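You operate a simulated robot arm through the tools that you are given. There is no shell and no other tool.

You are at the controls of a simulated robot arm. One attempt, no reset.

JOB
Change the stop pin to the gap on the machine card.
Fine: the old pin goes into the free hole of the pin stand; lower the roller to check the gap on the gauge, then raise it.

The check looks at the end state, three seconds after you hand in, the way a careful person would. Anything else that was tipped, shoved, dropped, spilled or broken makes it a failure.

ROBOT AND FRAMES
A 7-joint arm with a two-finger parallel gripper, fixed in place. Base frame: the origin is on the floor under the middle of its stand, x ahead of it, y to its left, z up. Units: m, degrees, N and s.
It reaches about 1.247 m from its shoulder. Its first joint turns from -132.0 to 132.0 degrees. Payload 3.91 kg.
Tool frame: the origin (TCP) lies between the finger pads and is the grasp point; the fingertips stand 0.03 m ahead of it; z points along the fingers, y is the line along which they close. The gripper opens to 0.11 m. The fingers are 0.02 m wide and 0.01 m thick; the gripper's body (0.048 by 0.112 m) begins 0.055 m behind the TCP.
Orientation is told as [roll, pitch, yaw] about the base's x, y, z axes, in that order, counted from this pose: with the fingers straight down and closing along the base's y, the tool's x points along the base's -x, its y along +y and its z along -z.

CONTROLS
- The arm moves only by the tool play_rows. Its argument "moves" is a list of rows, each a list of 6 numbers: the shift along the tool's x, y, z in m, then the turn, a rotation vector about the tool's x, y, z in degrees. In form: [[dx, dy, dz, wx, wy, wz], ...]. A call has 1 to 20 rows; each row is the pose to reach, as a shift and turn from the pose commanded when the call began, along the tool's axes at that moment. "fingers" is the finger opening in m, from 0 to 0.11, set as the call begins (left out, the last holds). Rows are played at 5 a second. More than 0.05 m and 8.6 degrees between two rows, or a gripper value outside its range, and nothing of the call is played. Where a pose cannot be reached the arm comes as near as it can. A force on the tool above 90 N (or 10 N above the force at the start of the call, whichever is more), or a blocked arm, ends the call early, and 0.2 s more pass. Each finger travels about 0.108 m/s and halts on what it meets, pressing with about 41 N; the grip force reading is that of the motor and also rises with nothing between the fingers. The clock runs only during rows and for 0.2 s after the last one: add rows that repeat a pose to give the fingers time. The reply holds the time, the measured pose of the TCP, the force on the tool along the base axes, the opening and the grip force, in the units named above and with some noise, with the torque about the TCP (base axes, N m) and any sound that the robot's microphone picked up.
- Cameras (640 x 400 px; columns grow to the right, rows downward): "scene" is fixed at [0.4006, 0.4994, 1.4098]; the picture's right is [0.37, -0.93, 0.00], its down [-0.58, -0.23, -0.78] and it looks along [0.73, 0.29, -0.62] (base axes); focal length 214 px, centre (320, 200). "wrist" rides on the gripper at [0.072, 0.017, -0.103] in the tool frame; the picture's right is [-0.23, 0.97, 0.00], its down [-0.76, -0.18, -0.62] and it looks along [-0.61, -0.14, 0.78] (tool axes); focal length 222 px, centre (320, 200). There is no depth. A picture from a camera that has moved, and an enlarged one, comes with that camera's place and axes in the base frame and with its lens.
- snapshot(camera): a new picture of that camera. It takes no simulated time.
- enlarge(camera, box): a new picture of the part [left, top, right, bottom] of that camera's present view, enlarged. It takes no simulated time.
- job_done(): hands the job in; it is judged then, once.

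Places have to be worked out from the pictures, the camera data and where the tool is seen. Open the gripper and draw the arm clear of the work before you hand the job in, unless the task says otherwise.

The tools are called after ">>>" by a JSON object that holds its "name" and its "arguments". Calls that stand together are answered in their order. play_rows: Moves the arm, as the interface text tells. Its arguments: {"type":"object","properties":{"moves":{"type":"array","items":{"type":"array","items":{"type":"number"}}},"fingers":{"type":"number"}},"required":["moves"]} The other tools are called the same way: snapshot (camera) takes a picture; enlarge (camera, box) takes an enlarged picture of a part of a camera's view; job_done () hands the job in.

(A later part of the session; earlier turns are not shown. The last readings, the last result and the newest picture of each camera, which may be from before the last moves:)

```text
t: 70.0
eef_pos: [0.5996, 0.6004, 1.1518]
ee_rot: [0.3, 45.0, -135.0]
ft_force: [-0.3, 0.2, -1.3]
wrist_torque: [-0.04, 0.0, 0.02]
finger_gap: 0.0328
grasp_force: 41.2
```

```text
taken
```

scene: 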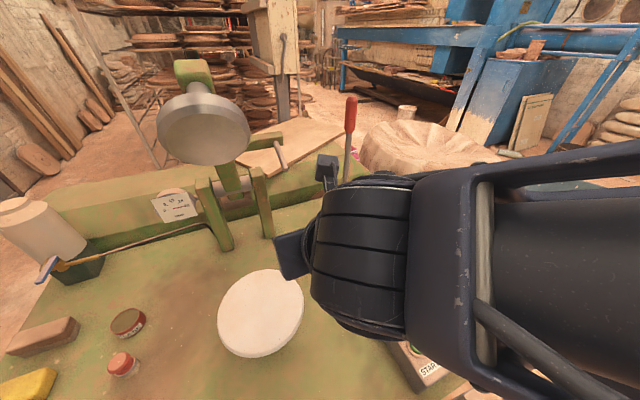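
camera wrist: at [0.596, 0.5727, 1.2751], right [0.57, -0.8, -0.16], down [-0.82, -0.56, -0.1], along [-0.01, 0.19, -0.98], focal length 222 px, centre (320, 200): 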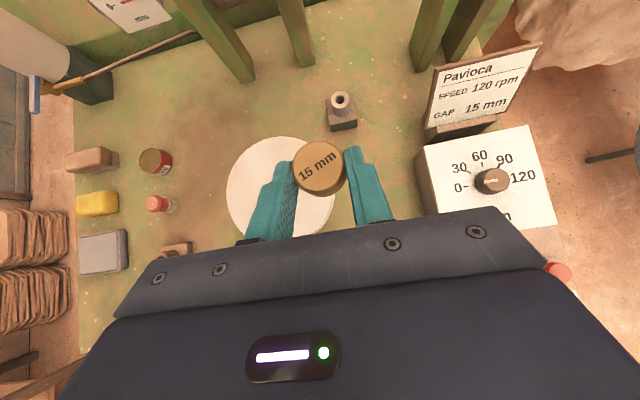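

All fine. I go to the same hover pose as before the stop socket (about (0.705, 0.660, 0.984)).

>>> {"name": "play_rows", "arguments": {"moves": [[-0.0072, 0.0064, 0.0401, 0, 0, 0], [-0.0144, 0.0128, 0.0803, 0, 0, 0], [-0.0217, 0.0193, 0.1204, 0, 0, 0], [-0.0289, 0.0257, 0.1606, 0, 0, 0], [-0.0361, 0.0321, 0.2007, 0, 0, 0], [-0.0361, 0.0321, 0.2007, 0, 0, 0]]}}

>>> {"name": "enlarge", "arguments": {"camera": "wrist", "box": [280, 60, 380, 150]}}

>>> {"name": "enlarge", "arguments": {"camera": "wrist", "box": [240, 100, 400, 230]}}

```text
t: 71.4
eef_pos: [0.7069, 0.6615, 0.982]
ee_rot: [0.2, 45.0, -135.0]
ft_force: [0.7, -0.5, -1.3]
wrist_torque: [0.0, -0.02, -0.02]
finger_gap: 0.0328
grasp_force: 41.3
```

```text
4.44 times, centred on (330, 105) of wrist
camera zoom: at [0.7031, 0.6345, 1.1044], right [0.57, -0.8, -0.16], down [-0.82, -0.56, -0.1], along [-0.01, 0.19, -0.98], focal length 987 px, centre (276, 622)
```

zoom: 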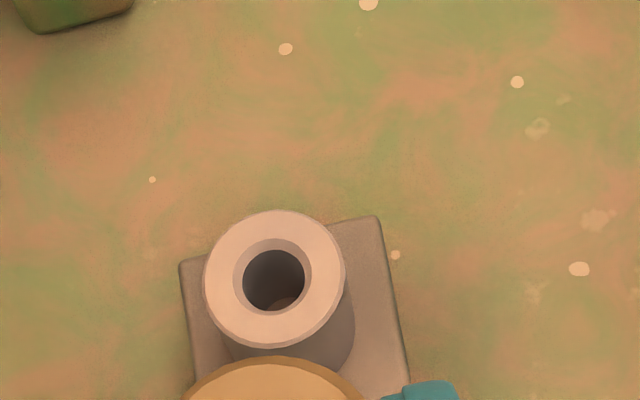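

```text
3.08 times, centred on (320, 165) of wrist
camera zoom: at [0.7031, 0.6345, 1.1044], right [0.57, -0.8, -0.16], down [-0.82, -0.56, -0.1], along [-0.01, 0.19, -0.98], focal length 684 px, centre (320, 308)
```

zoom: 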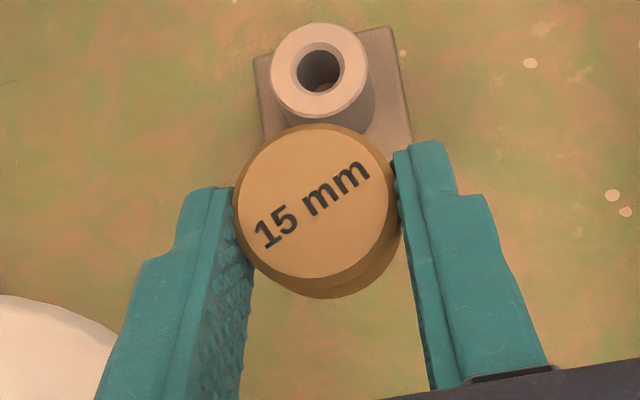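

The ring offset versus the reference is 2.6 mm left and 2.3 mm nearer, and the pin sits ~1 mm further forward in the grip. I raise 8 mm and advance 7.6 cm slowly over the stop socket.

>>> {"name": "play_rows", "arguments": {"moves": [[0.0057, -0.0026, -0.0057, 0, 0, 0], [0.0147, -0.0026, 0.0033, 0, 0, 0], [0.0237, -0.0026, 0.0123, 0, 0, 0], [0.0326, -0.0026, 0.0212, 0, 0, 0], [0.0416, -0.0026, 0.0302, 0, 0, 0], [0.0506, -0.0026, 0.0392, 0, 0, 0], [0.0596, -0.0026, 0.0482, 0, 0, 0], [0.0596, -0.0026, 0.0482, 0, 0, 0]]}}

>>> {"name": "enlarge", "arguments": {"camera": "wrist", "box": [300, 150, 370, 220]}}

>>> {"name": "enlarge", "arguments": {"camera": "wrist", "box": [240, 100, 400, 230]}}

>>> {"name": "enlarge", "arguments": {"camera": "scene", "box": [220, 100, 380, 290]}}

```text
t: 73.2
eef_pos: [0.7598, 0.7154, 0.9923]
ee_rot: [0.2, 45.0, -135.0]
ft_force: [0.7, 0.0, -1.7]
wrist_torque: [0.01, 0.03, 0.01]
finger_gap: 0.0328
grasp_force: 41.1
```

```text
5.71 times, centred on (335, 185) of wrist
camera zoom: at [0.7552, 0.6888, 1.1158], right [0.57, -0.8, -0.16], down [-0.82, -0.56, -0.1], along [-0.01, 0.19, -0.98], focal length 1269 px, centre (234, 286)
```

zoom: 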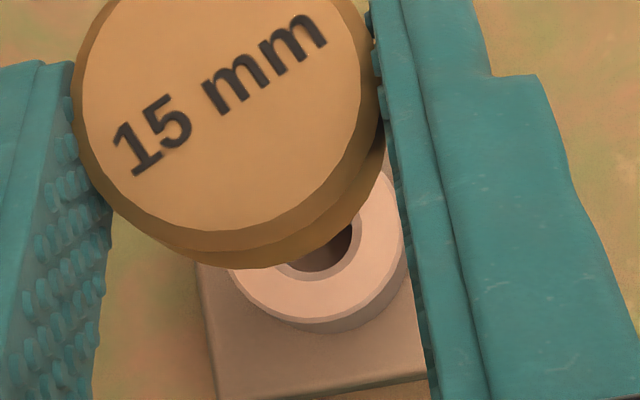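

```text
3.08 times, centred on (320, 165) of wrist
camera zoom: at [0.7552, 0.6888, 1.1158], right [0.57, -0.8, -0.16], down [-0.82, -0.56, -0.1], along [-0.01, 0.19, -0.98], focal length 684 px, centre (320, 308)
```

zoom: 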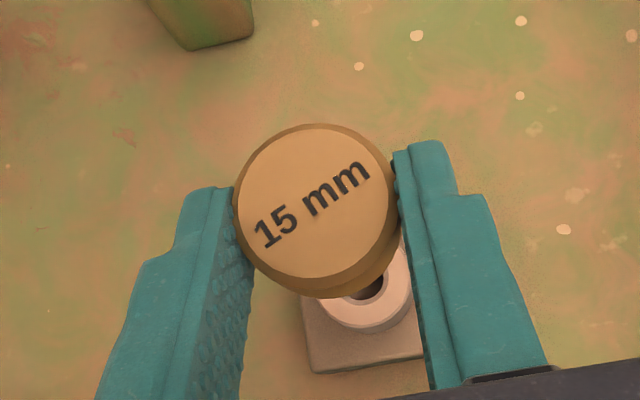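

```text
2.11 times, centred on (300, 195) of scene
camera zoom: at [0.4006, 0.4994, 1.4098], right [0.37, -0.93, 0.0], down [-0.58, -0.23, -0.78], along [0.73, 0.29, -0.62], focal length 452 px, centre (362, 210)
```

zoom: 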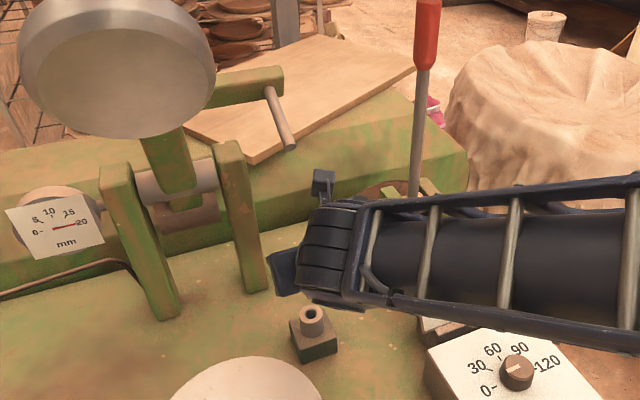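

Two-view measurement puts the socket 2.1 mm further forward and 0.6 mm left of the pin axis. I trim that and re-check.

>>> {"name": "play_rows", "arguments": {"moves": [[0.0015, -0.0006, 0.0015, 0, 0, 0], [0.0015, -0.0006, 0.0015, 0, 0, 0]]}}

>>> {"name": "enlarge", "arguments": {"camera": "wrist", "box": [300, 150, 370, 220]}}

>>> {"name": "enlarge", "arguments": {"camera": "scene", "box": [270, 180, 350, 280]}}

```text
t: 73.8
eef_pos: [0.7604, 0.7179, 0.9932]
ee_rot: [0.2, 45.1, -135.0]
ft_force: [0.2, -0.4, -2.1]
wrist_torque: [0.0, 0.01, -0.01]
finger_gap: 0.0326
grasp_force: 41.0
```

```text
5.71 times, centred on (335, 185) of wrist
camera zoom: at [0.756, 0.6906, 1.1156], right [0.57, -0.8, -0.16], down [-0.82, -0.56, -0.1], along [-0.01, 0.19, -0.98], focal length 1269 px, centre (234, 286)
```

zoom: 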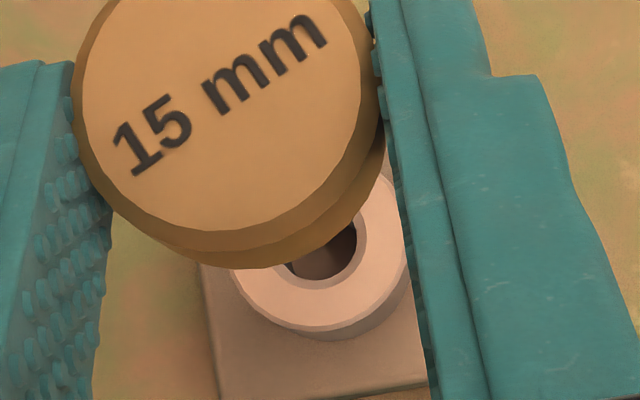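

```text
4.00 times, centred on (310, 230) of scene
camera zoom: at [0.4006, 0.4994, 1.4098], right [0.37, -0.93, 0.0], down [-0.58, -0.23, -0.78], along [0.73, 0.29, -0.62], focal length 858 px, centre (360, 80)
```

zoom: 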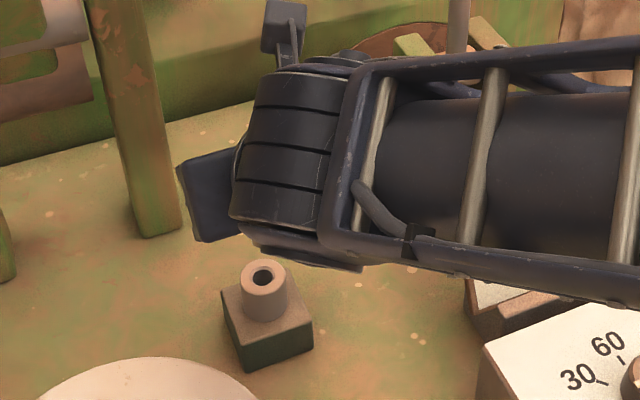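

The pose now agrees with the original grasp position to within a millimetre. I lower in 1 cm steps, reading the force each time.

>>> {"name": "play_rows", "arguments": {"moves": [[-0.0018, 0, 0.0018, 0, 0, 0], [-0.0035, 0, 0.0035, 0, 0, 0], [-0.0053, 0, 0.0053, 0, 0, 0], [-0.0071, 0, 0.0071, 0, 0, 0]]}}

>>> {"name": "enlarge", "arguments": {"camera": "wrist", "box": [300, 150, 370, 220]}}

```text
t: 74.8
eef_pos: [0.7585, 0.7178, 0.9819]
ee_rot: [0.3, 45.1, -135.0]
ft_force: [0.0, 0.2, -1.9]
wrist_torque: [-0.01, 0.01, 0.0]
finger_gap: 0.0328
grasp_force: 41.0
```

```text
5.71 times, centred on (335, 185) of wrist
camera zoom: at [0.7555, 0.6906, 1.1051], right [0.57, -0.8, -0.16], down [-0.82, -0.56, -0.1], along [-0.01, 0.19, -0.98], focal length 1269 px, centre (234, 286)
```

zoom: 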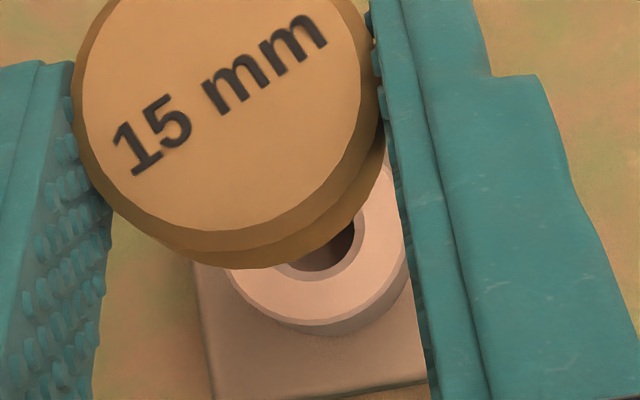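

No contact. Another 1 cm.

>>> {"name": "play_rows", "arguments": {"moves": [[-0.0018, 0, 0.0018, 0, 0, 0], [-0.0035, 0, 0.0035, 0, 0, 0], [-0.0053, 0, 0.0053, 0, 0, 0], [-0.0071, 0, 0.0071, 0, 0, 0]]}}

>>> {"name": "enlarge", "arguments": {"camera": "wrist", "box": [300, 150, 370, 220]}}

```text
t: 75.8
eef_pos: [0.7598, 0.7173, 0.9713]
ee_rot: [0.3, 45.0, -135.0]
ft_force: [-0.7, -0.3, -1.7]
wrist_torque: [-0.01, 0.02, -0.02]
finger_gap: 0.0328
grasp_force: 40.9
```

```text
5.71 times, centred on (335, 185) of wrist
camera zoom: at [0.7555, 0.6899, 1.0949], right [0.57, -0.8, -0.16], down [-0.82, -0.56, -0.1], along [-0.01, 0.19, -0.98], focal length 1269 px, centre (234, 286)
```

zoom: 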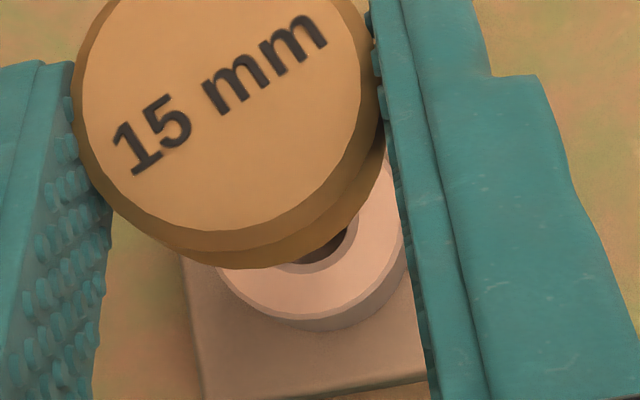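

Clear. Another 1 cm, watching the force.

>>> {"name": "play_rows", "arguments": {"moves": [[-0.0018, 0, 0.0018, 0, 0, 0], [-0.0035, 0, 0.0035, 0, 0, 0], [-0.0053, 0, 0.0053, 0, 0, 0], [-0.0071, 0, 0.0071, 0, 0, 0]]}}

>>> {"name": "enlarge", "arguments": {"camera": "wrist", "box": [300, 150, 370, 220]}}

```text
t: 76.8
eef_pos: [0.7588, 0.7177, 0.9625]
ee_rot: [0.3, 45.2, -135.0]
ft_force: [0.2, 1.6, -0.8]
wrist_torque: [-0.03, 0.0, 0.04]
finger_gap: 0.0327
grasp_force: 41.1
```

```text
5.71 times, centred on (335, 185) of wrist
camera zoom: at [0.7556, 0.6905, 1.0856], right [0.57, -0.8, -0.16], down [-0.82, -0.56, -0.1], along [-0.01, 0.19, -0.98], focal length 1269 px, centre (234, 286)
```

zoom: 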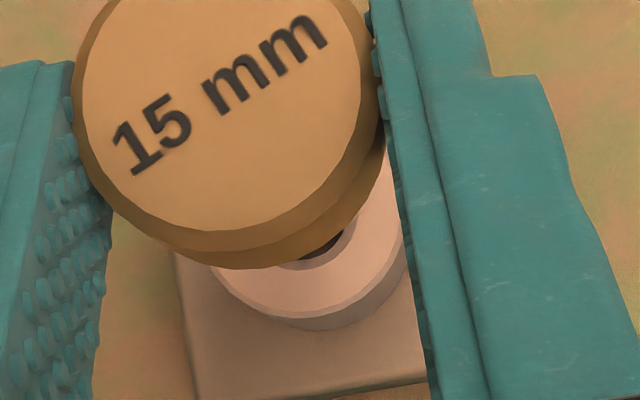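

Still only the pin's weight. Down 5 mm twice with force checks.

>>> {"name": "play_rows", "arguments": {"moves": [[-0.0012, 0, 0.0012, 0, 0, 0], [-0.0024, 0, 0.0024, 0, 0, 0], [-0.0035, 0, 0.0035, 0, 0, 0]]}}

>>> {"name": "play_rows", "arguments": {"moves": [[-0.0012, 0, 0.0012, 0, 0, 0], [-0.0024, 0, 0.0024, 0, 0, 0], [-0.0035, 0, 0.0035, 0, 0, 0]]}}

```text
t: 77.6
eef_pos: [0.7592, 0.7169, 0.9584]
ee_rot: [0.3, 45.2, -134.9]
ft_force: [0.8, -0.5, -1.1]
wrist_torque: [-0.01, -0.02, -0.01]
finger_gap: 0.0326
grasp_force: 41.5
```

```text
t: 78.4
eef_pos: [0.7604, 0.717, 0.9517]
ee_rot: [0.3, 45.1, -134.9]
ft_force: [0.0, -0.1, -0.3]
wrist_torque: [-0.04, 0.0, 0.0]
finger_gap: 0.0328
grasp_force: 40.9
```

Smooth so far (z 0.952). I continue down another 1 cm in two steps.

>>> {"name": "play_rows", "arguments": {"moves": [[-0.0012, 0, 0.0012, 0, 0, 0], [-0.0024, 0, 0.0024, 0, 0, 0], [-0.0035, 0, 0.0035, 0, 0, 0]]}}

>>> {"name": "play_rows", "arguments": {"moves": [[-0.0012, 0, 0.0012, 0, 0, 0], [-0.0024, 0, 0.0024, 0, 0, 0], [-0.0035, 0, 0.0035, 0, 0, 0]]}}

>>> {"name": "enlarge", "arguments": {"camera": "wrist", "box": [240, 100, 400, 230]}}

```text
t: 79.2
eef_pos: [0.7603, 0.7173, 0.9473]
ee_rot: [0.2, 45.1, -135.0]
ft_force: [-0.5, -0.5, -1.6]
wrist_torque: [0.01, 0.05, 0.01]
finger_gap: 0.0327
grasp_force: 40.9
```

```text
t: 80.0
eef_pos: [0.7601, 0.7172, 0.9424]
ee_rot: [0.2, 45.1, -135.0]
ft_force: [-0.7, -0.6, -1.0]
wrist_torque: [-0.02, 0.0, 0.01]
finger_gap: 0.0326
grasp_force: 41.2
```

```text
3.08 times, centred on (320, 165) of wrist
camera zoom: at [0.7554, 0.69, 1.0651], right [0.57, -0.8, -0.16], down [-0.82, -0.56, -0.1], along [-0.01, 0.19, -0.98], focal length 684 px, centre (320, 308)
```

zoom: 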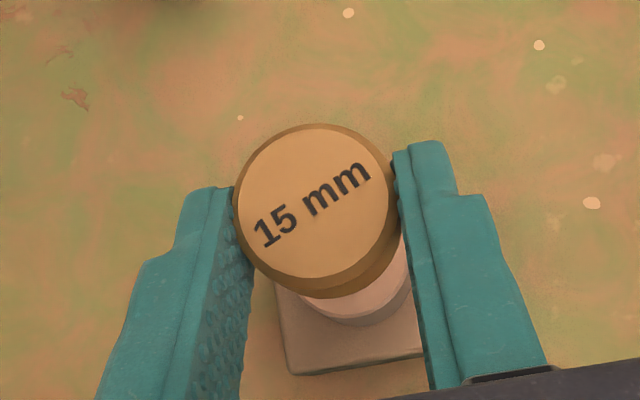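

Pin going in without resistance; seating expected near z 0.925. Down 1 cm in two steps.

>>> {"name": "play_rows", "arguments": {"moves": [[-0.0012, 0, 0.0012, 0, 0, 0], [-0.0024, 0, 0.0024, 0, 0, 0], [-0.0035, 0, 0.0035, 0, 0, 0]]}}

>>> {"name": "play_rows", "arguments": {"moves": [[-0.0012, 0, 0.0012, 0, 0, 0], [-0.0024, 0, 0.0024, 0, 0, 0], [-0.0035, 0, 0.0035, 0, 0, 0]]}}

```text
t: 80.8
eef_pos: [0.7617, 0.7165, 0.9367]
ee_rot: [0.2, 45.1, -135.0]
ft_force: [0.0, -0.4, -1.3]
wrist_torque: [-0.03, 0.0, 0.0]
finger_gap: 0.0327
grasp_force: 41.3
```

```text
t: 81.6
eef_pos: [0.7608, 0.7173, 0.9326]
ee_rot: [0.3, 45.1, -135.1]
ft_force: [0.4, -0.8, -1.2]
wrist_torque: [0.02, 0.02, 0.0]
finger_gap: 0.0326
grasp_force: 41.3
```

Still free at 0.932. Down in 3 mm steps to find the seat.

>>> {"name": "play_rows", "arguments": {"moves": [[-0.001, 0, 0.001, 0, 0, 0], [-0.0021, 0, 0.0021, 0, 0, 0]]}}

>>> {"name": "play_rows", "arguments": {"moves": [[-0.001, 0, 0.001, 0, 0, 0], [-0.0021, 0, 0.0021, 0, 0, 0]]}}

```text
t: 82.2
eef_pos: [0.7598, 0.7182, 0.9293]
ee_rot: [0.3, 45.1, -134.9]
ft_force: [0.0, 0.0, -1.2]
wrist_torque: [-0.02, 0.06, -0.02]
finger_gap: 0.033
grasp_force: 41.0
```

```text
t: 82.8
eef_pos: [0.7608, 0.717, 0.9272]
ee_rot: [0.2, 45.1, -134.9]
ft_force: [0.2, -0.4, -1.7]
wrist_torque: [-0.03, 0.03, 0.02]
finger_gap: 0.0327
grasp_force: 40.8
```

>>> {"name": "play_rows", "arguments": {"moves": [[-0.0007, 0, 0.0007, 0, 0, 0], [-0.0014, 0, 0.0014, 0, 0, 0]]}}

>>> {"name": "enlarge", "arguments": {"camera": "wrist", "box": [240, 100, 400, 230]}}

```text
t: 83.4
eef_pos: [0.7605, 0.7164, 0.9255]
ee_rot: [0.2, 45.1, -135.0]
ft_force: [0.5, -1.0, 1.7]
wrist_torque: [-0.01, 0.03, -0.03]
finger_gap: 0.0326
grasp_force: 41.3
```

```text
3.08 times, centred on (320, 165) of wrist
camera zoom: at [0.7558, 0.6899, 1.0484], right [0.57, -0.8, -0.16], down [-0.82, -0.56, -0.1], along [-0.01, 0.19, -0.98], focal length 684 px, centre (320, 308)
```

zoom: 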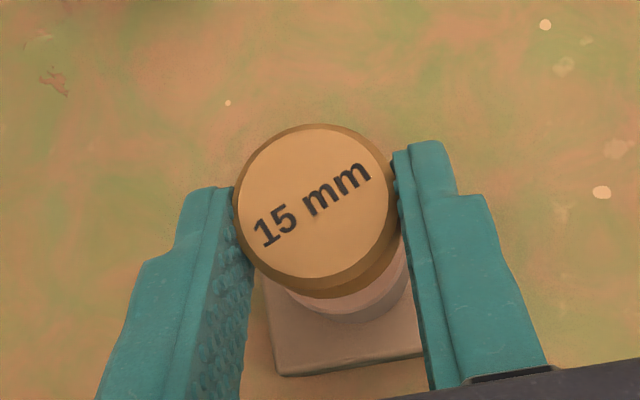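

Seating contact begins at z≈0.9255 as predicted. One millimetre more to confirm, then release.

>>> {"name": "play_rows", "arguments": {"moves": [[-0.0007, 0, 0.0007, 0, 0, 0], [-0.0007, 0, 0.0007, 0, 0, 0]]}}

```text
t: 84.0
eef_pos: [0.7601, 0.717, 0.9253]
ee_rot: [0.2, 45.3, -135.0]
ft_force: [1.1, 0.3, 12.9]
wrist_torque: [0.21, -0.18, 0.02]
finger_gap: 0.0325
grasp_force: 41.5
```

The force rose to 13 N: the 15 mm pin is seated. I ease off and open the fingers.

>>> {"name": "play_rows", "arguments": {"moves": [[0.0008, 0, -0.0008, 0, 0, 0], [0.0008, 0, -0.0008, 0, 0, 0]]}}

>>> {"name": "play_rows", "arguments": {"moves": [[0, 0, 0, 0, 0, 0], [0, 0, 0, 0, 0, 0], [0, 0, 0, 0, 0, 0]], "fingers": 0.06}}

>>> {"name": "enlarge", "arguments": {"camera": "wrist", "box": [240, 100, 400, 230]}}

```text
t: 84.6
eef_pos: [0.76, 0.7183, 0.9247]
ee_rot: [0.3, 45.1, -135.0]
ft_force: [1.5, 3.5, 8.7]
wrist_torque: [0.31, -0.29, -0.01]
finger_gap: 0.0327
grasp_force: 40.8
```

```text
t: 85.4
eef_pos: [0.7582, 0.7163, 0.9245]
ee_rot: [0.1, 45.1, -135.0]
ft_force: [0.0, 0.3, 0.3]
wrist_torque: [0.0, 0.0, -0.01]
finger_gap: 0.0601
grasp_force: 0.1
```

```text
3.08 times, centred on (320, 165) of wrist
camera zoom: at [0.7555, 0.6897, 1.0479], right [0.57, -0.8, -0.16], down [-0.82, -0.56, -0.1], along [-0.01, 0.19, -0.98], focal length 684 px, centre (320, 308)
```

zoom: 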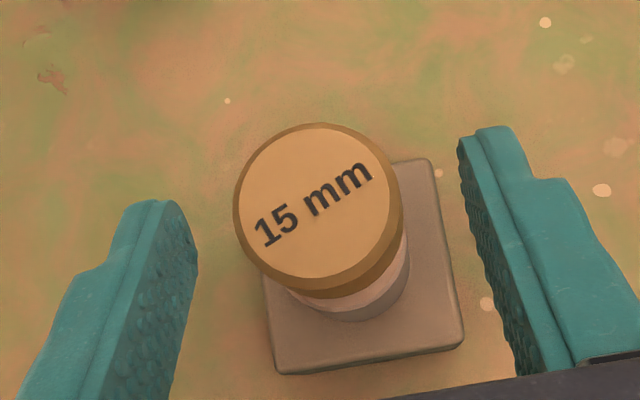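

The 15 mm pin stands in the stop block. I retreat along the fingers and look at the result and at the lever.

>>> {"name": "play_rows", "arguments": {"moves": [[0, 0, -0.02, 0, 0, 0], [0, 0, -0.04, 0, 0, 0], [0, 0, -0.07, 0, 0, 0], [0, 0, -0.11, 0, 0, 0], [0, 0, -0.15, 0, 0, 0], [0, 0, -0.19, 0, 0, 0], [0, 0, -0.23, 0, 0, 0], [0, 0, -0.27, 0, 0, 0], [0, 0, -0.31, 0, 0, 0], [0, 0, -0.31, 0, 0, 0]]}}

>>> {"name": "snapshot", "arguments": {"camera": "wrist"}}

>>> {"name": "snapshot", "arguments": {"camera": "scene"}}

```text
t: 87.6
eef_pos: [0.6019, 0.5637, 1.1431]
ee_rot: [0.1, 45.0, -134.9]
ft_force: [0.7, 1.2, 0.1]
wrist_torque: [-0.02, 0.01, -0.01]
finger_gap: 0.0603
grasp_force: 0.1
```

```text
taken
camera wrist: at [0.5978, 0.5363, 1.2672], right [0.57, -0.8, -0.16], down [-0.82, -0.56, -0.1], along [-0.01, 0.19, -0.98], focal length 222 px, centre (320, 200)
```

wrist: 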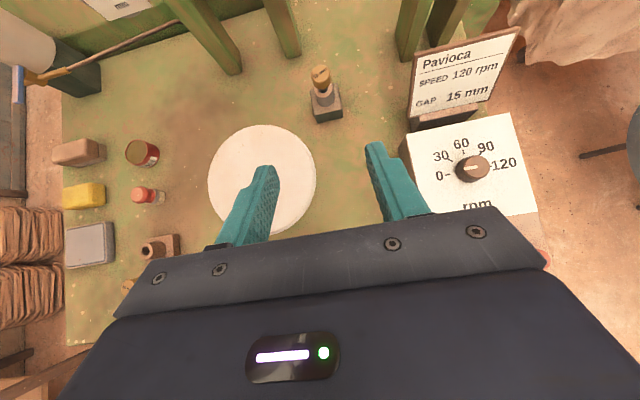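

```text
taken
```

scene: 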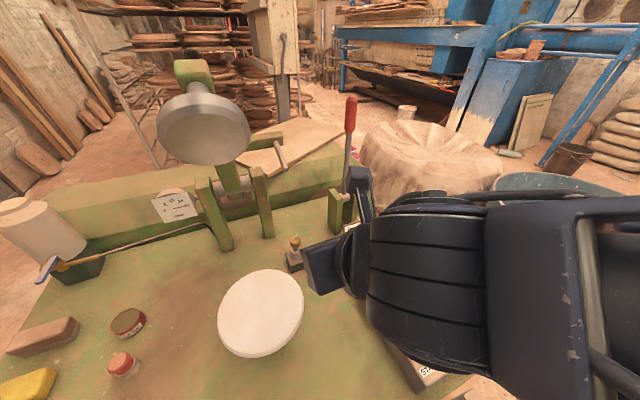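

Both pins are placed. Now I go to look at the lever from in front: TCP about (0.94, 0.58, 1.23), hand nearly level.

>>> {"name": "play_rows", "arguments": {"moves": [[0.0302, 0.0282, 0.0147, -0.75, 3.12, 0.48], [0.0605, 0.0564, 0.0293, -1.51, 6.25, 0.97], [0.0907, 0.0846, 0.044, -2.26, 9.38, 1.45], [0.1209, 0.1128, 0.0587, -3.02, 12.5, 1.94], [0.1511, 0.141, 0.0733, -3.77, 15.62, 2.42], [0.1814, 0.1692, 0.088, -4.52, 18.75, 2.9], [0.2116, 0.1974, 0.1026, -5.28, 21.88, 3.39], [0.2418, 0.2256, 0.1173, -6.03, 25, 3.87], [0.2418, 0.2256, 0.1173, -6.03, 25, 3.87]]}}

>>> {"name": "snapshot", "arguments": {"camera": "wrist"}}

>>> {"name": "snapshot", "arguments": {"camera": "scene"}}

```text
t: 89.6
eef_pos: [0.9423, 0.5822, 1.2345]
ee_rot: [0.5, 70.2, -141.9]
ft_force: [-0.1, 0.6, 0.3]
wrist_torque: [0.02, 0.02, 0.01]
finger_gap: 0.06
grasp_force: 0.2
```

```text
taken
camera wrist: at [0.8953, 0.5255, 1.336], right [0.53, -0.82, -0.21], down [-0.78, -0.38, -0.51], along [0.33, 0.43, -0.84], focal length 222 px, centre (320, 200)
```

wrist: 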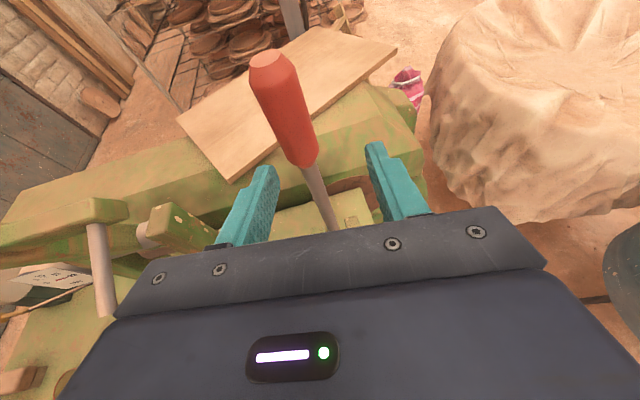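

```text
taken
```

scene: 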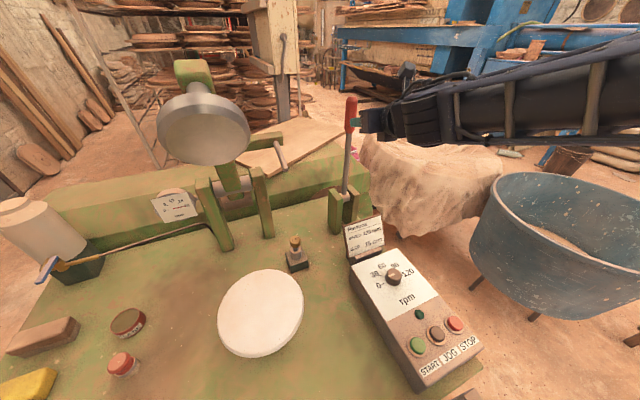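

The lever handle is about at (0.994, 0.6455), red grip from z≈1.17 to 1.27. I open to 8 cm, shift left 1.8 cm and move in around the grip at z≈1.21.

>>> {"name": "play_rows", "arguments": {"moves": [[0.0002, -0.009, 0.002, 0, 0, 0], [0.0004, -0.0179, 0.004, 0, 0, 0], [0.0015, -0.0179, 0.03, 0, 0, 0], [0.0025, -0.0179, 0.0568, 0, 0, 0], [0.0035, -0.0179, 0.0836, 0, 0, 0], [0.0035, -0.0179, 0.0836, 0, 0, 0]], "fingers": 0.08}}

>>> {"name": "snapshot", "arguments": {"camera": "wrist"}}

>>> {"name": "snapshot", "arguments": {"camera": "scene"}}

```text
t: 91.0
eef_pos: [0.9936, 0.6449, 1.2081]
ee_rot: [0.3, 70.1, -142.0]
ft_force: [0.4, 0.5, 0.1]
wrist_torque: [-0.03, 0.02, 0.02]
finger_gap: 0.0802
grasp_force: 0.0
```

```text
taken
camera wrist: at [0.9466, 0.5884, 1.3105], right [0.54, -0.82, -0.21], down [-0.78, -0.38, -0.5], along [0.33, 0.43, -0.84], focal length 222 px, centre (320, 200)
```

wrist: 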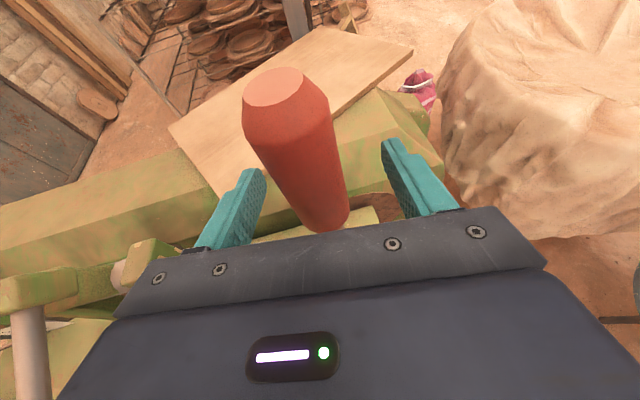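

```text
taken
```

scene: 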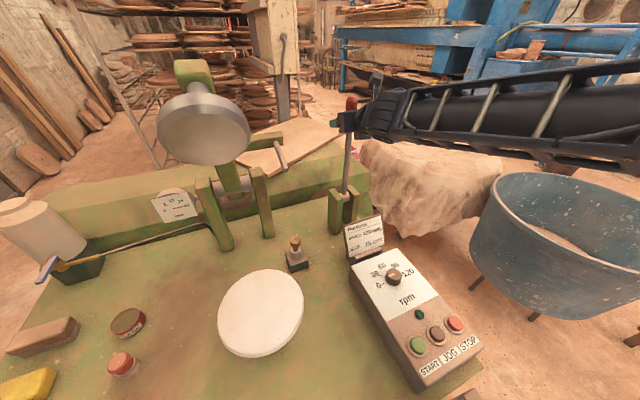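

The handle is between the fingers. I close the grip.

>>> {"name": "play_rows", "arguments": {"moves": [[0, 0, 0, 0, 0, 0], [0, 0, 0, 0, 0, 0], [0, 0, 0, 0, 0, 0], [0, 0, 0, 0, 0, 0]], "fingers": 0.0}}

>>> {"name": "enlarge", "arguments": {"camera": "wrist", "box": [200, 50, 440, 240]}}

```text
t: 92.0
eef_pos: [0.9933, 0.6464, 1.2079]
ee_rot: [0.3, 70.0, -141.9]
ft_force: [-5.4, 6.7, -0.2]
wrist_torque: [0.45, -0.18, -0.15]
finger_gap: 0.0315
grasp_force: 44.9
```

```text
2.11 times, centred on (320, 145) of wrist
camera zoom: at [0.9459, 0.5892, 1.3105], right [0.54, -0.82, -0.21], down [-0.78, -0.38, -0.5], along [0.33, 0.43, -0.84], focal length 468 px, centre (320, 316)
```

zoom: 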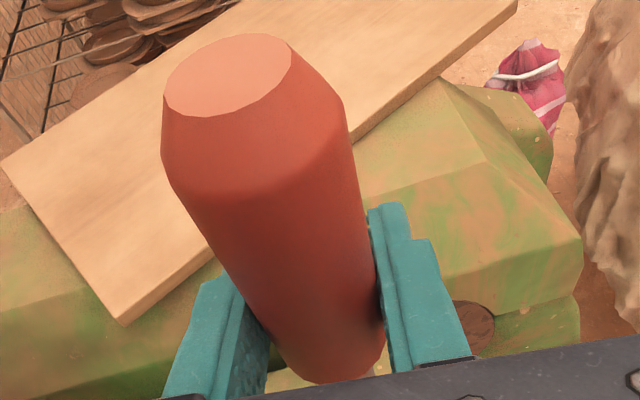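

Handle gripped (31.5 mm). I pull it 2 cm toward the machine's front, and look at what the roller and gauge do.

>>> {"name": "play_rows", "arguments": {"moves": [[0, -0.0012, 0, 0, 0, 0], [-0.0017, -0.0006, -0.0047, 0, 0, 0], [-0.0034, 0, -0.0094, 0, 0, 0], [-0.005, 0.0006, -0.014, 0, 0, 0], [-0.0067, 0.0012, -0.0187, 0, 0, 0]]}}

>>> {"name": "enlarge", "arguments": {"camera": "scene", "box": [140, 50, 380, 290]}}

```text
t: 93.2
eef_pos: [0.9787, 0.6324, 1.2076]
ee_rot: [0.5, 70.1, -141.9]
ft_force: [-5.0, 13.9, 4.0]
wrist_torque: [1.43, -0.52, -0.21]
finger_gap: 0.0314
grasp_force: 45.0
```

```text
1.67 times, centred on (260, 170) of scene
camera zoom: at [0.4006, 0.4994, 1.4098], right [0.37, -0.93, 0.0], down [-0.58, -0.23, -0.78], along [0.73, 0.29, -0.62], focal length 358 px, centre (420, 250)
```

zoom: 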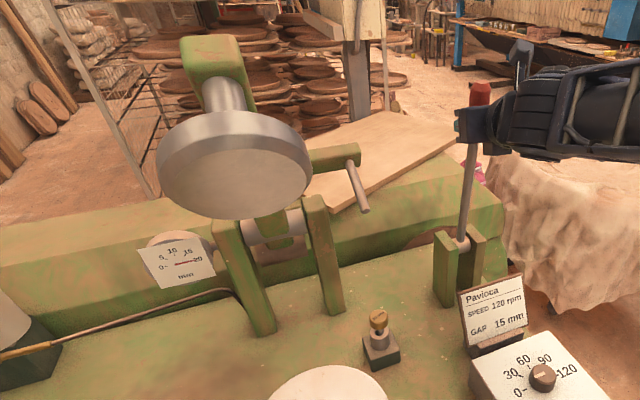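

Pulling lowers the roller, so the lever is the right control. I add a small sideways correction and keep pulling along the lever's arc, turning the hand with it, to about 12°.

>>> {"name": "play_rows", "arguments": {"moves": [[0, -0.0012, 0, 0, 0, 0], [-0.0026, -0.002, -0.0054, 0, 1.3, 0], [-0.0052, -0.0018, -0.0109, 0, 2.5, 0], [-0.0079, -0.0016, -0.0163, 0, 3.8, 0], [-0.011, -0.0014, -0.0218, 0, 5.1, 0], [-0.0141, -0.0012, -0.0272, 0, 6.5, 0], [-0.0173, -0.0011, -0.0327, 0, 7.8, 0]]}}

>>> {"name": "enlarge", "arguments": {"camera": "scene", "box": [140, 50, 380, 290]}}

```text
t: 94.8
eef_pos: [0.9532, 0.6062, 1.1986]
ee_rot: [0.9, 77.8, -141.8]
ft_force: [27.7, -26.0, -8.0]
wrist_torque: [0.77, 0.82, 0.18]
finger_gap: 0.0321
grasp_force: 45.1
out of reach, approached as far as the arm can: row 2
```

```text
1.67 times, centred on (260, 170) of scene
camera zoom: at [0.4006, 0.4994, 1.4098], right [0.37, -0.93, 0.0], down [-0.58, -0.23, -0.78], along [0.73, 0.29, -0.62], focal length 358 px, centre (420, 250)
```

zoom: 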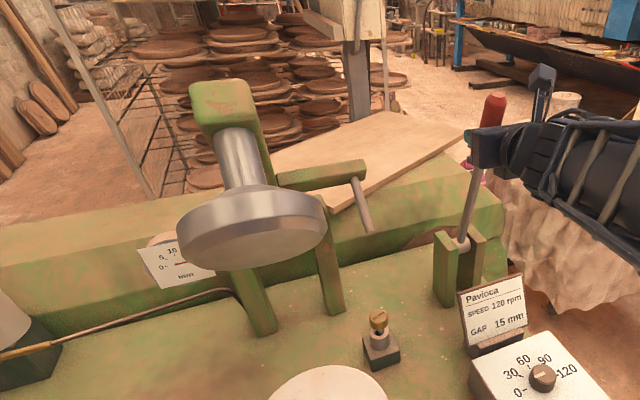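

The roller is coming down. The sideways force (37 N) shows the lever swings exactly along 45°, so I correct the hand 6.5 mm to the right and continue along the arc to about 30°.

>>> {"name": "play_rows", "arguments": {"moves": [[0, 0.0035, 0, 0, 0, 0], [-0.001, 0.0065, 0, 0, 0, 0], [-0.0063, 0.0078, -0.0103, 0, 2.5, 0], [-0.0126, 0.0092, -0.0205, 0, 5, 0]]}}

>>> {"name": "enlarge", "arguments": {"camera": "scene", "box": [140, 50, 380, 290]}}

```text
t: 95.8
eef_pos: [0.9371, 0.59, 1.1945]
ee_rot: [0.7, 83.0, -141.5]
ft_force: [12.3, -4.8, -4.0]
wrist_torque: [1.3, 0.04, 0.22]
finger_gap: 0.0322
grasp_force: 45.2
```

```text
1.67 times, centred on (260, 170) of scene
camera zoom: at [0.4006, 0.4994, 1.4098], right [0.37, -0.93, 0.0], down [-0.58, -0.23, -0.78], along [0.73, 0.29, -0.62], focal length 358 px, centre (420, 250)
```

zoom: 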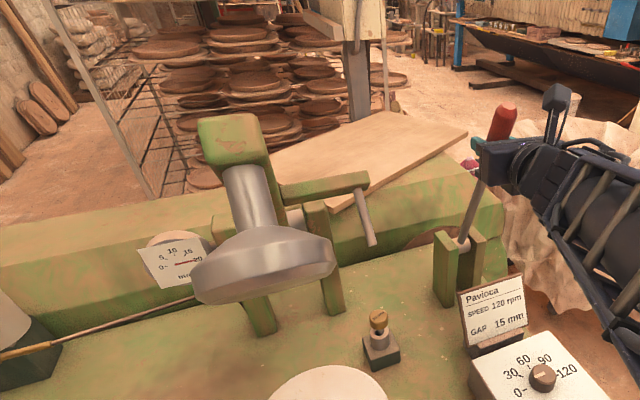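

Force is down to 13 N and the roller keeps lowering. I continue to about 30° lever angle.

>>> {"name": "play_rows", "arguments": {"moves": [[0, 0.002, 0, 0, 0, 0], [-0.0057, 0.0033, -0.0104, 0, 2.5, 0], [-0.0117, 0.0046, -0.0205, 0, 5, 0], [-0.0183, 0.0059, -0.0304, 0, 7.5, 0], [-0.0252, 0.0071, -0.0399, 0, 10, 0]]}}

>>> {"name": "enlarge", "arguments": {"camera": "scene", "box": [140, 50, 380, 290]}}

```text
t: 97.0
eef_pos: [0.9072, 0.5596, 1.1776]
ee_rot: [176.6, 86.8, 34.5]
ft_force: [-19.7, 15.1, 18.5]
wrist_torque: [1.57, -0.14, 0.33]
finger_gap: 0.0325
grasp_force: 44.7
```

```text
1.67 times, centred on (260, 170) of scene
camera zoom: at [0.4006, 0.4994, 1.4098], right [0.37, -0.93, 0.0], down [-0.58, -0.23, -0.78], along [0.73, 0.29, -0.62], focal length 358 px, centre (420, 250)
```

zoom: 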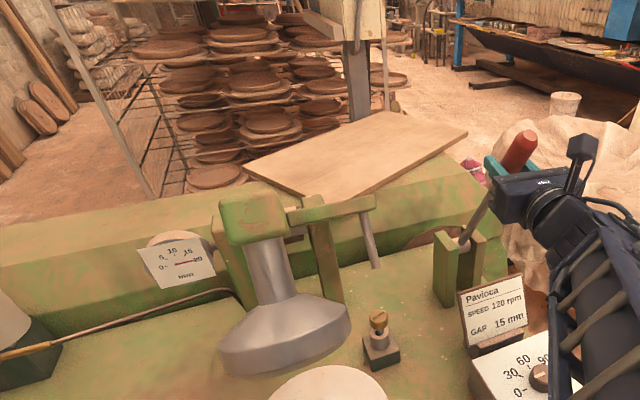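

The roller is nearly over the plate. I check the gauge and the stop rod closely before continuing.

>>> {"name": "enlarge", "arguments": {"camera": "scene", "box": [185, 170, 305, 290]}}

>>> {"name": "enlarge", "arguments": {"camera": "scene", "box": [140, 180, 220, 230]}}

>>> {"name": "snapshot", "arguments": {"camera": "wrist"}}

```text
3.33 times, centred on (245, 230) of scene
camera zoom: at [0.4006, 0.4994, 1.4098], right [0.37, -0.93, 0.0], down [-0.58, -0.23, -0.78], along [0.73, 0.29, -0.62], focal length 715 px, centre (570, 100)
```

zoom: 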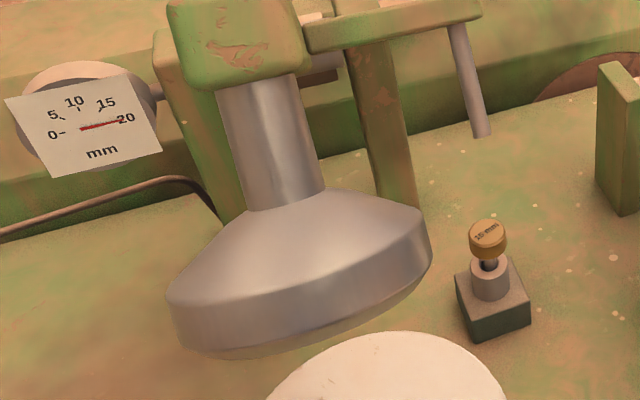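

```text
8.00 times, centred on (180, 205) of scene
camera zoom: at [0.4006, 0.4994, 1.4098], right [0.37, -0.93, 0.0], down [-0.58, -0.23, -0.78], along [0.73, 0.29, -0.62], focal length 1716 px, centre (1440, 160)
```

zoom: 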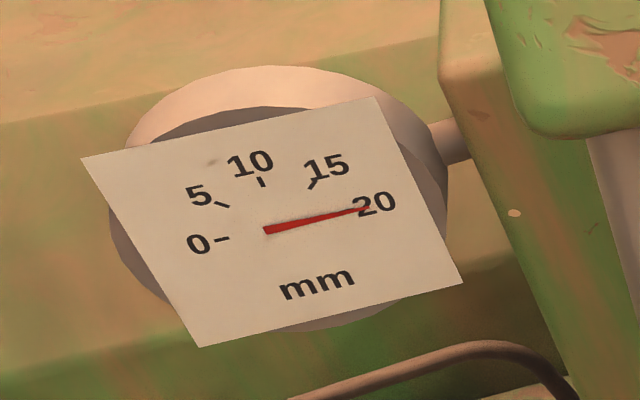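

```text
taken
camera wrist: at [0.8315, 0.4808, 1.2421], right [0.61, -0.76, -0.22], down [-0.57, -0.22, -0.8], along [0.56, 0.61, -0.56], focal length 222 px, centre (320, 200)
```

wrist: 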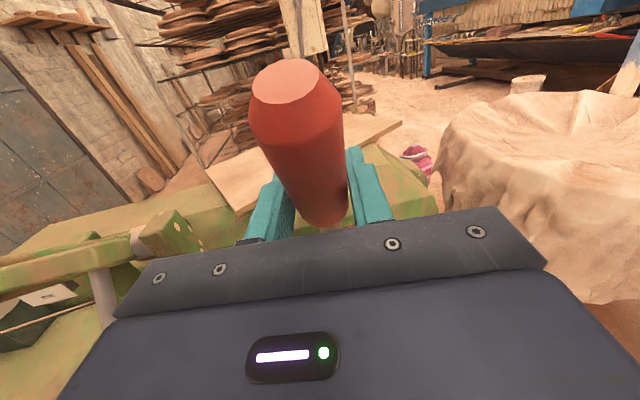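

The gauge still shows its end stop and the rod is about 11 cm above the pin, so there is more to go. I correct the small offsets and pull on to about 41°, turning the hand less now.

>>> {"name": "play_rows", "arguments": {"moves": [[0.002, -0.003, 0, 0, 0, 0], [-0.0053, -0.0018, -0.0157, 0, 1.5, 0], [-0.0135, -0.0002, -0.0301, 0, 3, 0], [-0.0225, 0.0013, -0.0438, 0, 4.5, 0]]}}

>>> {"name": "enlarge", "arguments": {"camera": "scene", "box": [140, 50, 380, 290]}}

```text
t: 98.0
eef_pos: [0.8753, 0.5302, 1.1478]
ee_rot: [178.5, 82.6, 36.1]
ft_force: [-0.2, 3.8, 4.0]
wrist_torque: [1.0, -0.31, 0.29]
finger_gap: 0.0333
grasp_force: 45.7
```

```text
1.67 times, centred on (260, 170) of scene
camera zoom: at [0.4006, 0.4994, 1.4098], right [0.37, -0.93, 0.0], down [-0.58, -0.23, -0.78], along [0.73, 0.29, -0.62], focal length 358 px, centre (420, 250)
```

zoom: 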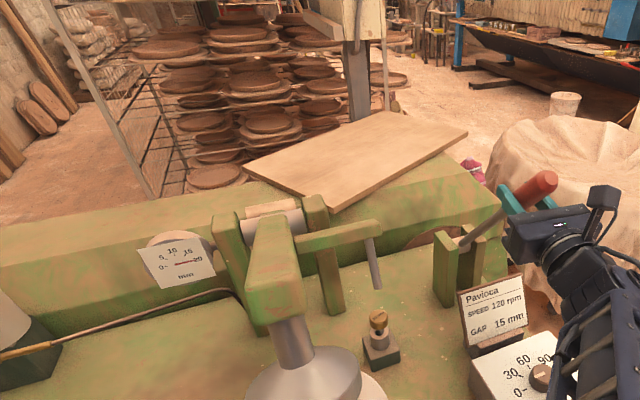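

Forces are small and the rod is approaching the pin. I continue to about 48° in careful steps.

>>> {"name": "play_rows", "arguments": {"moves": [[-0.0041, 0.0006, -0.0063, 0, 0.5, 0], [-0.0083, 0.0013, -0.0127, 0, 1, 0], [-0.0125, 0.0019, -0.0184, 0, 1.5, 0], [-0.0167, 0.0025, -0.0241, 0, 2, 0], [-0.0212, 0.003, -0.0296, 0, 2.5, 0], [-0.0257, 0.0036, -0.0351, 0, 3, 0]]}}

>>> {"name": "enlarge", "arguments": {"camera": "scene", "box": [140, 50, 380, 290]}}

>>> {"name": "enlarge", "arguments": {"camera": "scene", "box": [140, 180, 220, 230]}}

```text
t: 99.4
eef_pos: [0.8542, 0.5072, 1.1186]
ee_rot: [179.3, 79.7, 36.9]
ft_force: [12.5, -1.0, 0.6]
wrist_torque: [1.44, -0.58, 0.57]
finger_gap: 0.0337
grasp_force: 44.7
```

```text
1.67 times, centred on (260, 170) of scene
camera zoom: at [0.4006, 0.4994, 1.4098], right [0.37, -0.93, 0.0], down [-0.58, -0.23, -0.78], along [0.73, 0.29, -0.62], focal length 358 px, centre (420, 250)
```

zoom: 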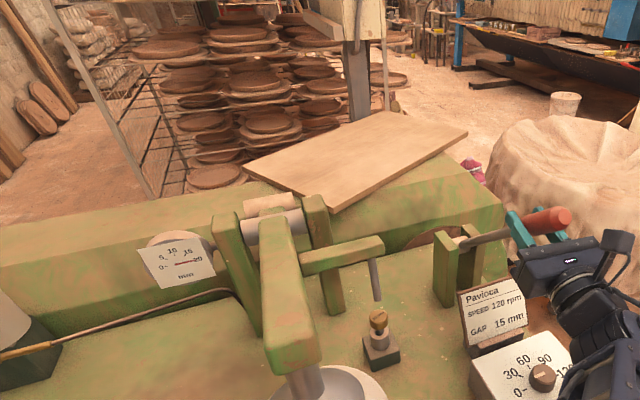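

```text
8.00 times, centred on (180, 205) of scene
camera zoom: at [0.4006, 0.4994, 1.4098], right [0.37, -0.93, 0.0], down [-0.58, -0.23, -0.78], along [0.73, 0.29, -0.62], focal length 1716 px, centre (1440, 160)
```

zoom: 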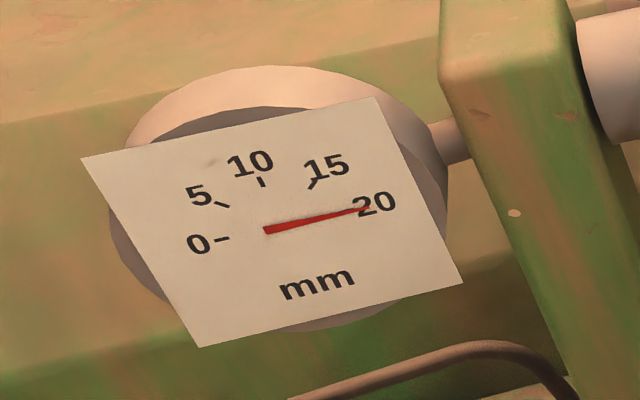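

Nearly there: the rod is a few centimetres above the pin head. I go on to about 54° and check again.

>>> {"name": "play_rows", "arguments": {"moves": [[-0.0033, 0.001, -0.004, 0, 0.3, 0], [-0.0066, 0.0019, -0.0081, 0, 0.7, 0], [-0.0097, 0.0024, -0.0117, 0, 1, 0], [-0.0127, 0.0027, -0.0152, 0, 1.4, 0], [-0.0159, 0.0031, -0.0187, 0, 1.7, 0], [-0.0191, 0.0034, -0.0222, 0, 2, 0]]}}

>>> {"name": "enlarge", "arguments": {"camera": "scene", "box": [220, 170, 380, 290]}}

>>> {"name": "enlarge", "arguments": {"camera": "scene", "box": [140, 180, 220, 230]}}

```text
t: 100.8
eef_pos: [0.84, 0.4943, 1.0949]
ee_rot: [179.3, 77.6, 37.1]
ft_force: [8.0, 5.0, 0.1]
wrist_torque: [1.39, -0.6, 0.75]
finger_gap: 0.0339
grasp_force: 44.8
```

```text
3.33 times, centred on (300, 230) of scene
camera zoom: at [0.4006, 0.4994, 1.4098], right [0.37, -0.93, 0.0], down [-0.58, -0.23, -0.78], along [0.73, 0.29, -0.62], focal length 715 px, centre (387, 100)
```

zoom: 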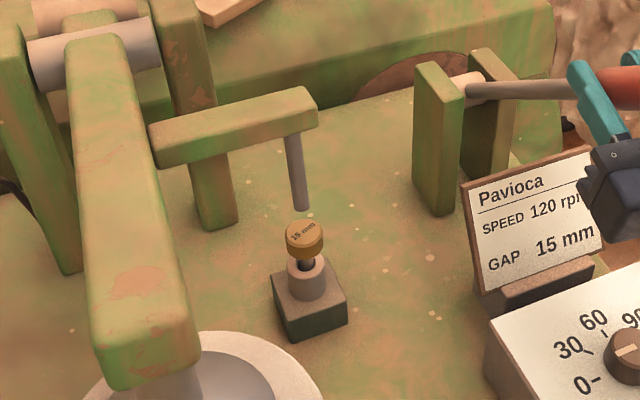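

```text
8.00 times, centred on (180, 205) of scene
camera zoom: at [0.4006, 0.4994, 1.4098], right [0.37, -0.93, 0.0], down [-0.58, -0.23, -0.78], along [0.73, 0.29, -0.62], focal length 1716 px, centre (1440, 160)
```

zoom: 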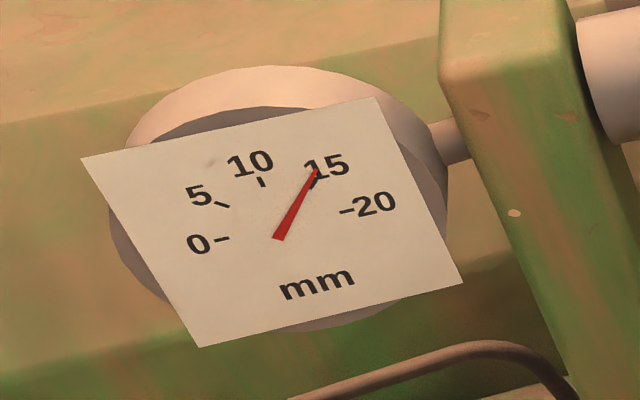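

The gauge now reads 15 mm. I press about 1° further to confirm it is resting on the stop pin and not passing through 15.

>>> {"name": "play_rows", "arguments": {"moves": [[-0.0015, 0.0002, -0.0018, 0, 0, 0], [-0.0031, 0.0004, -0.0035, 0, 0, 0], [-0.0031, 0.0004, -0.0035, 0, 0, 0]]}}

>>> {"name": "enlarge", "arguments": {"camera": "scene", "box": [140, 180, 220, 230]}}

>>> {"name": "enlarge", "arguments": {"camera": "scene", "box": [270, 190, 330, 260]}}

```text
t: 101.6
eef_pos: [0.8393, 0.4938, 1.0905]
ee_rot: [179.2, 77.6, 37.0]
ft_force: [7.7, 8.9, -4.3]
wrist_torque: [1.24, -0.39, 0.77]
finger_gap: 0.0339
grasp_force: 45.1
```

```text
8.00 times, centred on (180, 205) of scene
camera zoom: at [0.4006, 0.4994, 1.4098], right [0.37, -0.93, 0.0], down [-0.58, -0.23, -0.78], along [0.73, 0.29, -0.62], focal length 1716 px, centre (1440, 160)
```

zoom: 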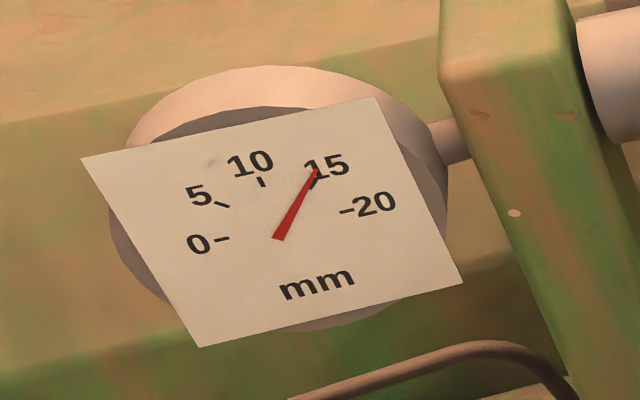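

```text
5.71 times, centred on (300, 225) of scene
camera zoom: at [0.4006, 0.4994, 1.4098], right [0.37, -0.93, 0.0], down [-0.58, -0.23, -0.78], along [0.73, 0.29, -0.62], focal length 1226 px, centre (434, 57)
```

zoom: 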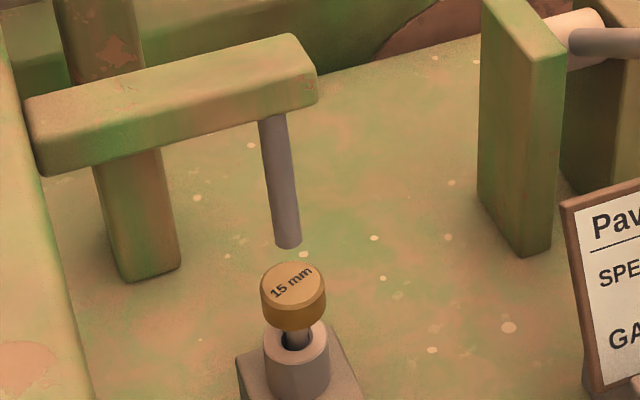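

The gauge stays at 15 mm after pressing further. I compare the lever and rod in the same zoom as before to be sure the roller is on its stop.

>>> {"name": "enlarge", "arguments": {"camera": "scene", "box": [220, 170, 380, 290]}}

>>> {"name": "snapshot", "arguments": {"camera": "wrist"}}

>>> {"name": "snapshot", "arguments": {"camera": "scene"}}

```text
3.33 times, centred on (300, 230) of scene
camera zoom: at [0.4006, 0.4994, 1.4098], right [0.37, -0.93, 0.0], down [-0.58, -0.23, -0.78], along [0.73, 0.29, -0.62], focal length 715 px, centre (387, 100)
```

zoom: 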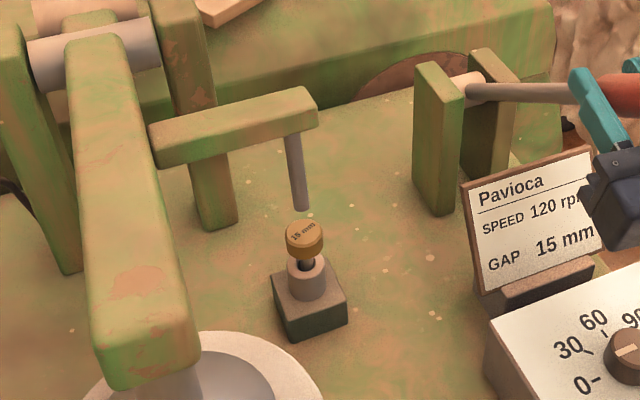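

```text
taken
camera wrist: at [0.7561, 0.4079, 1.139], right [0.63, -0.74, -0.22], down [-0.46, -0.13, -0.88], along [0.62, 0.66, -0.43], focal length 222 px, centre (320, 200)
```

wrist: 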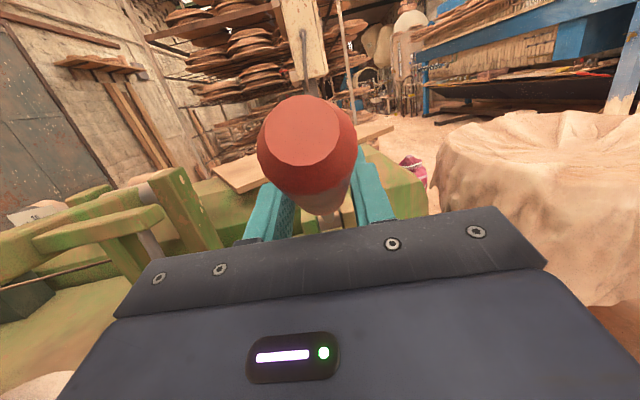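

```text
taken
```

scene: 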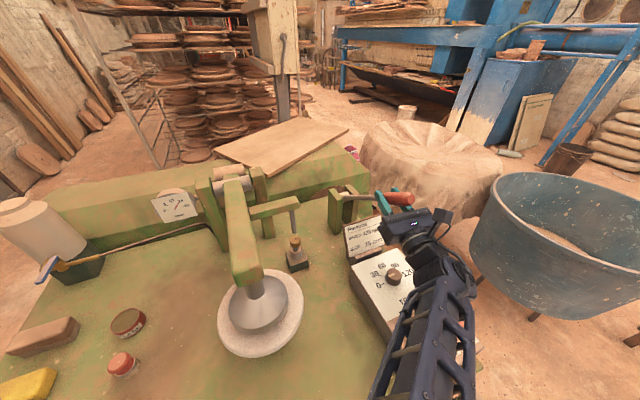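

Roller rests on the stop: the gauge reads 15 mm, matching the card. Now I raise it again, pushing the lever back along its arc, first to about 40°.

>>> {"name": "play_rows", "arguments": {"moves": [[0.0078, -0.001, 0.0087, 0, -0.8, 0], [0.0151, -0.002, 0.018, 0, -1.7, 0], [0.0222, -0.0031, 0.0273, 0, -2.5, 0], [0.0288, -0.0042, 0.0369, 0, -3.3, 0], [0.0349, -0.0054, 0.0469, 0, -4.2, 0], [0.0405, -0.0066, 0.0571, 0, -5, 0]]}}

>>> {"name": "enlarge", "arguments": {"camera": "scene", "box": [140, 50, 380, 290]}}

```text
t: 103.0
eef_pos: [0.8712, 0.5267, 1.1446]
ee_rot: [178.8, 82.6, 36.4]
ft_force: [2.3, -8.1, -9.8]
wrist_torque: [-0.24, 1.48, 0.82]
finger_gap: 0.0334
grasp_force: 45.1
```

```text
1.67 times, centred on (260, 170) of scene
camera zoom: at [0.4006, 0.4994, 1.4098], right [0.37, -0.93, 0.0], down [-0.58, -0.23, -0.78], along [0.73, 0.29, -0.62], focal length 358 px, centre (420, 250)
```

zoom: 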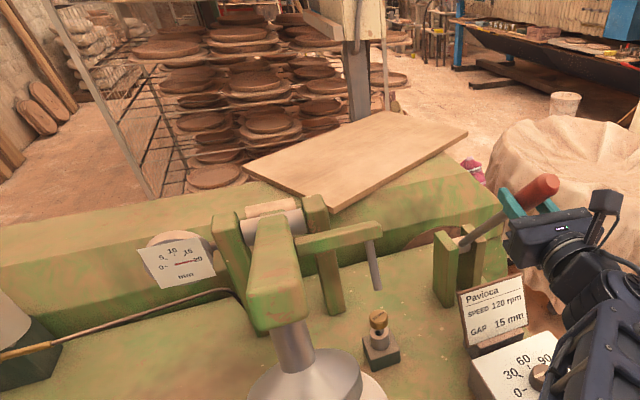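

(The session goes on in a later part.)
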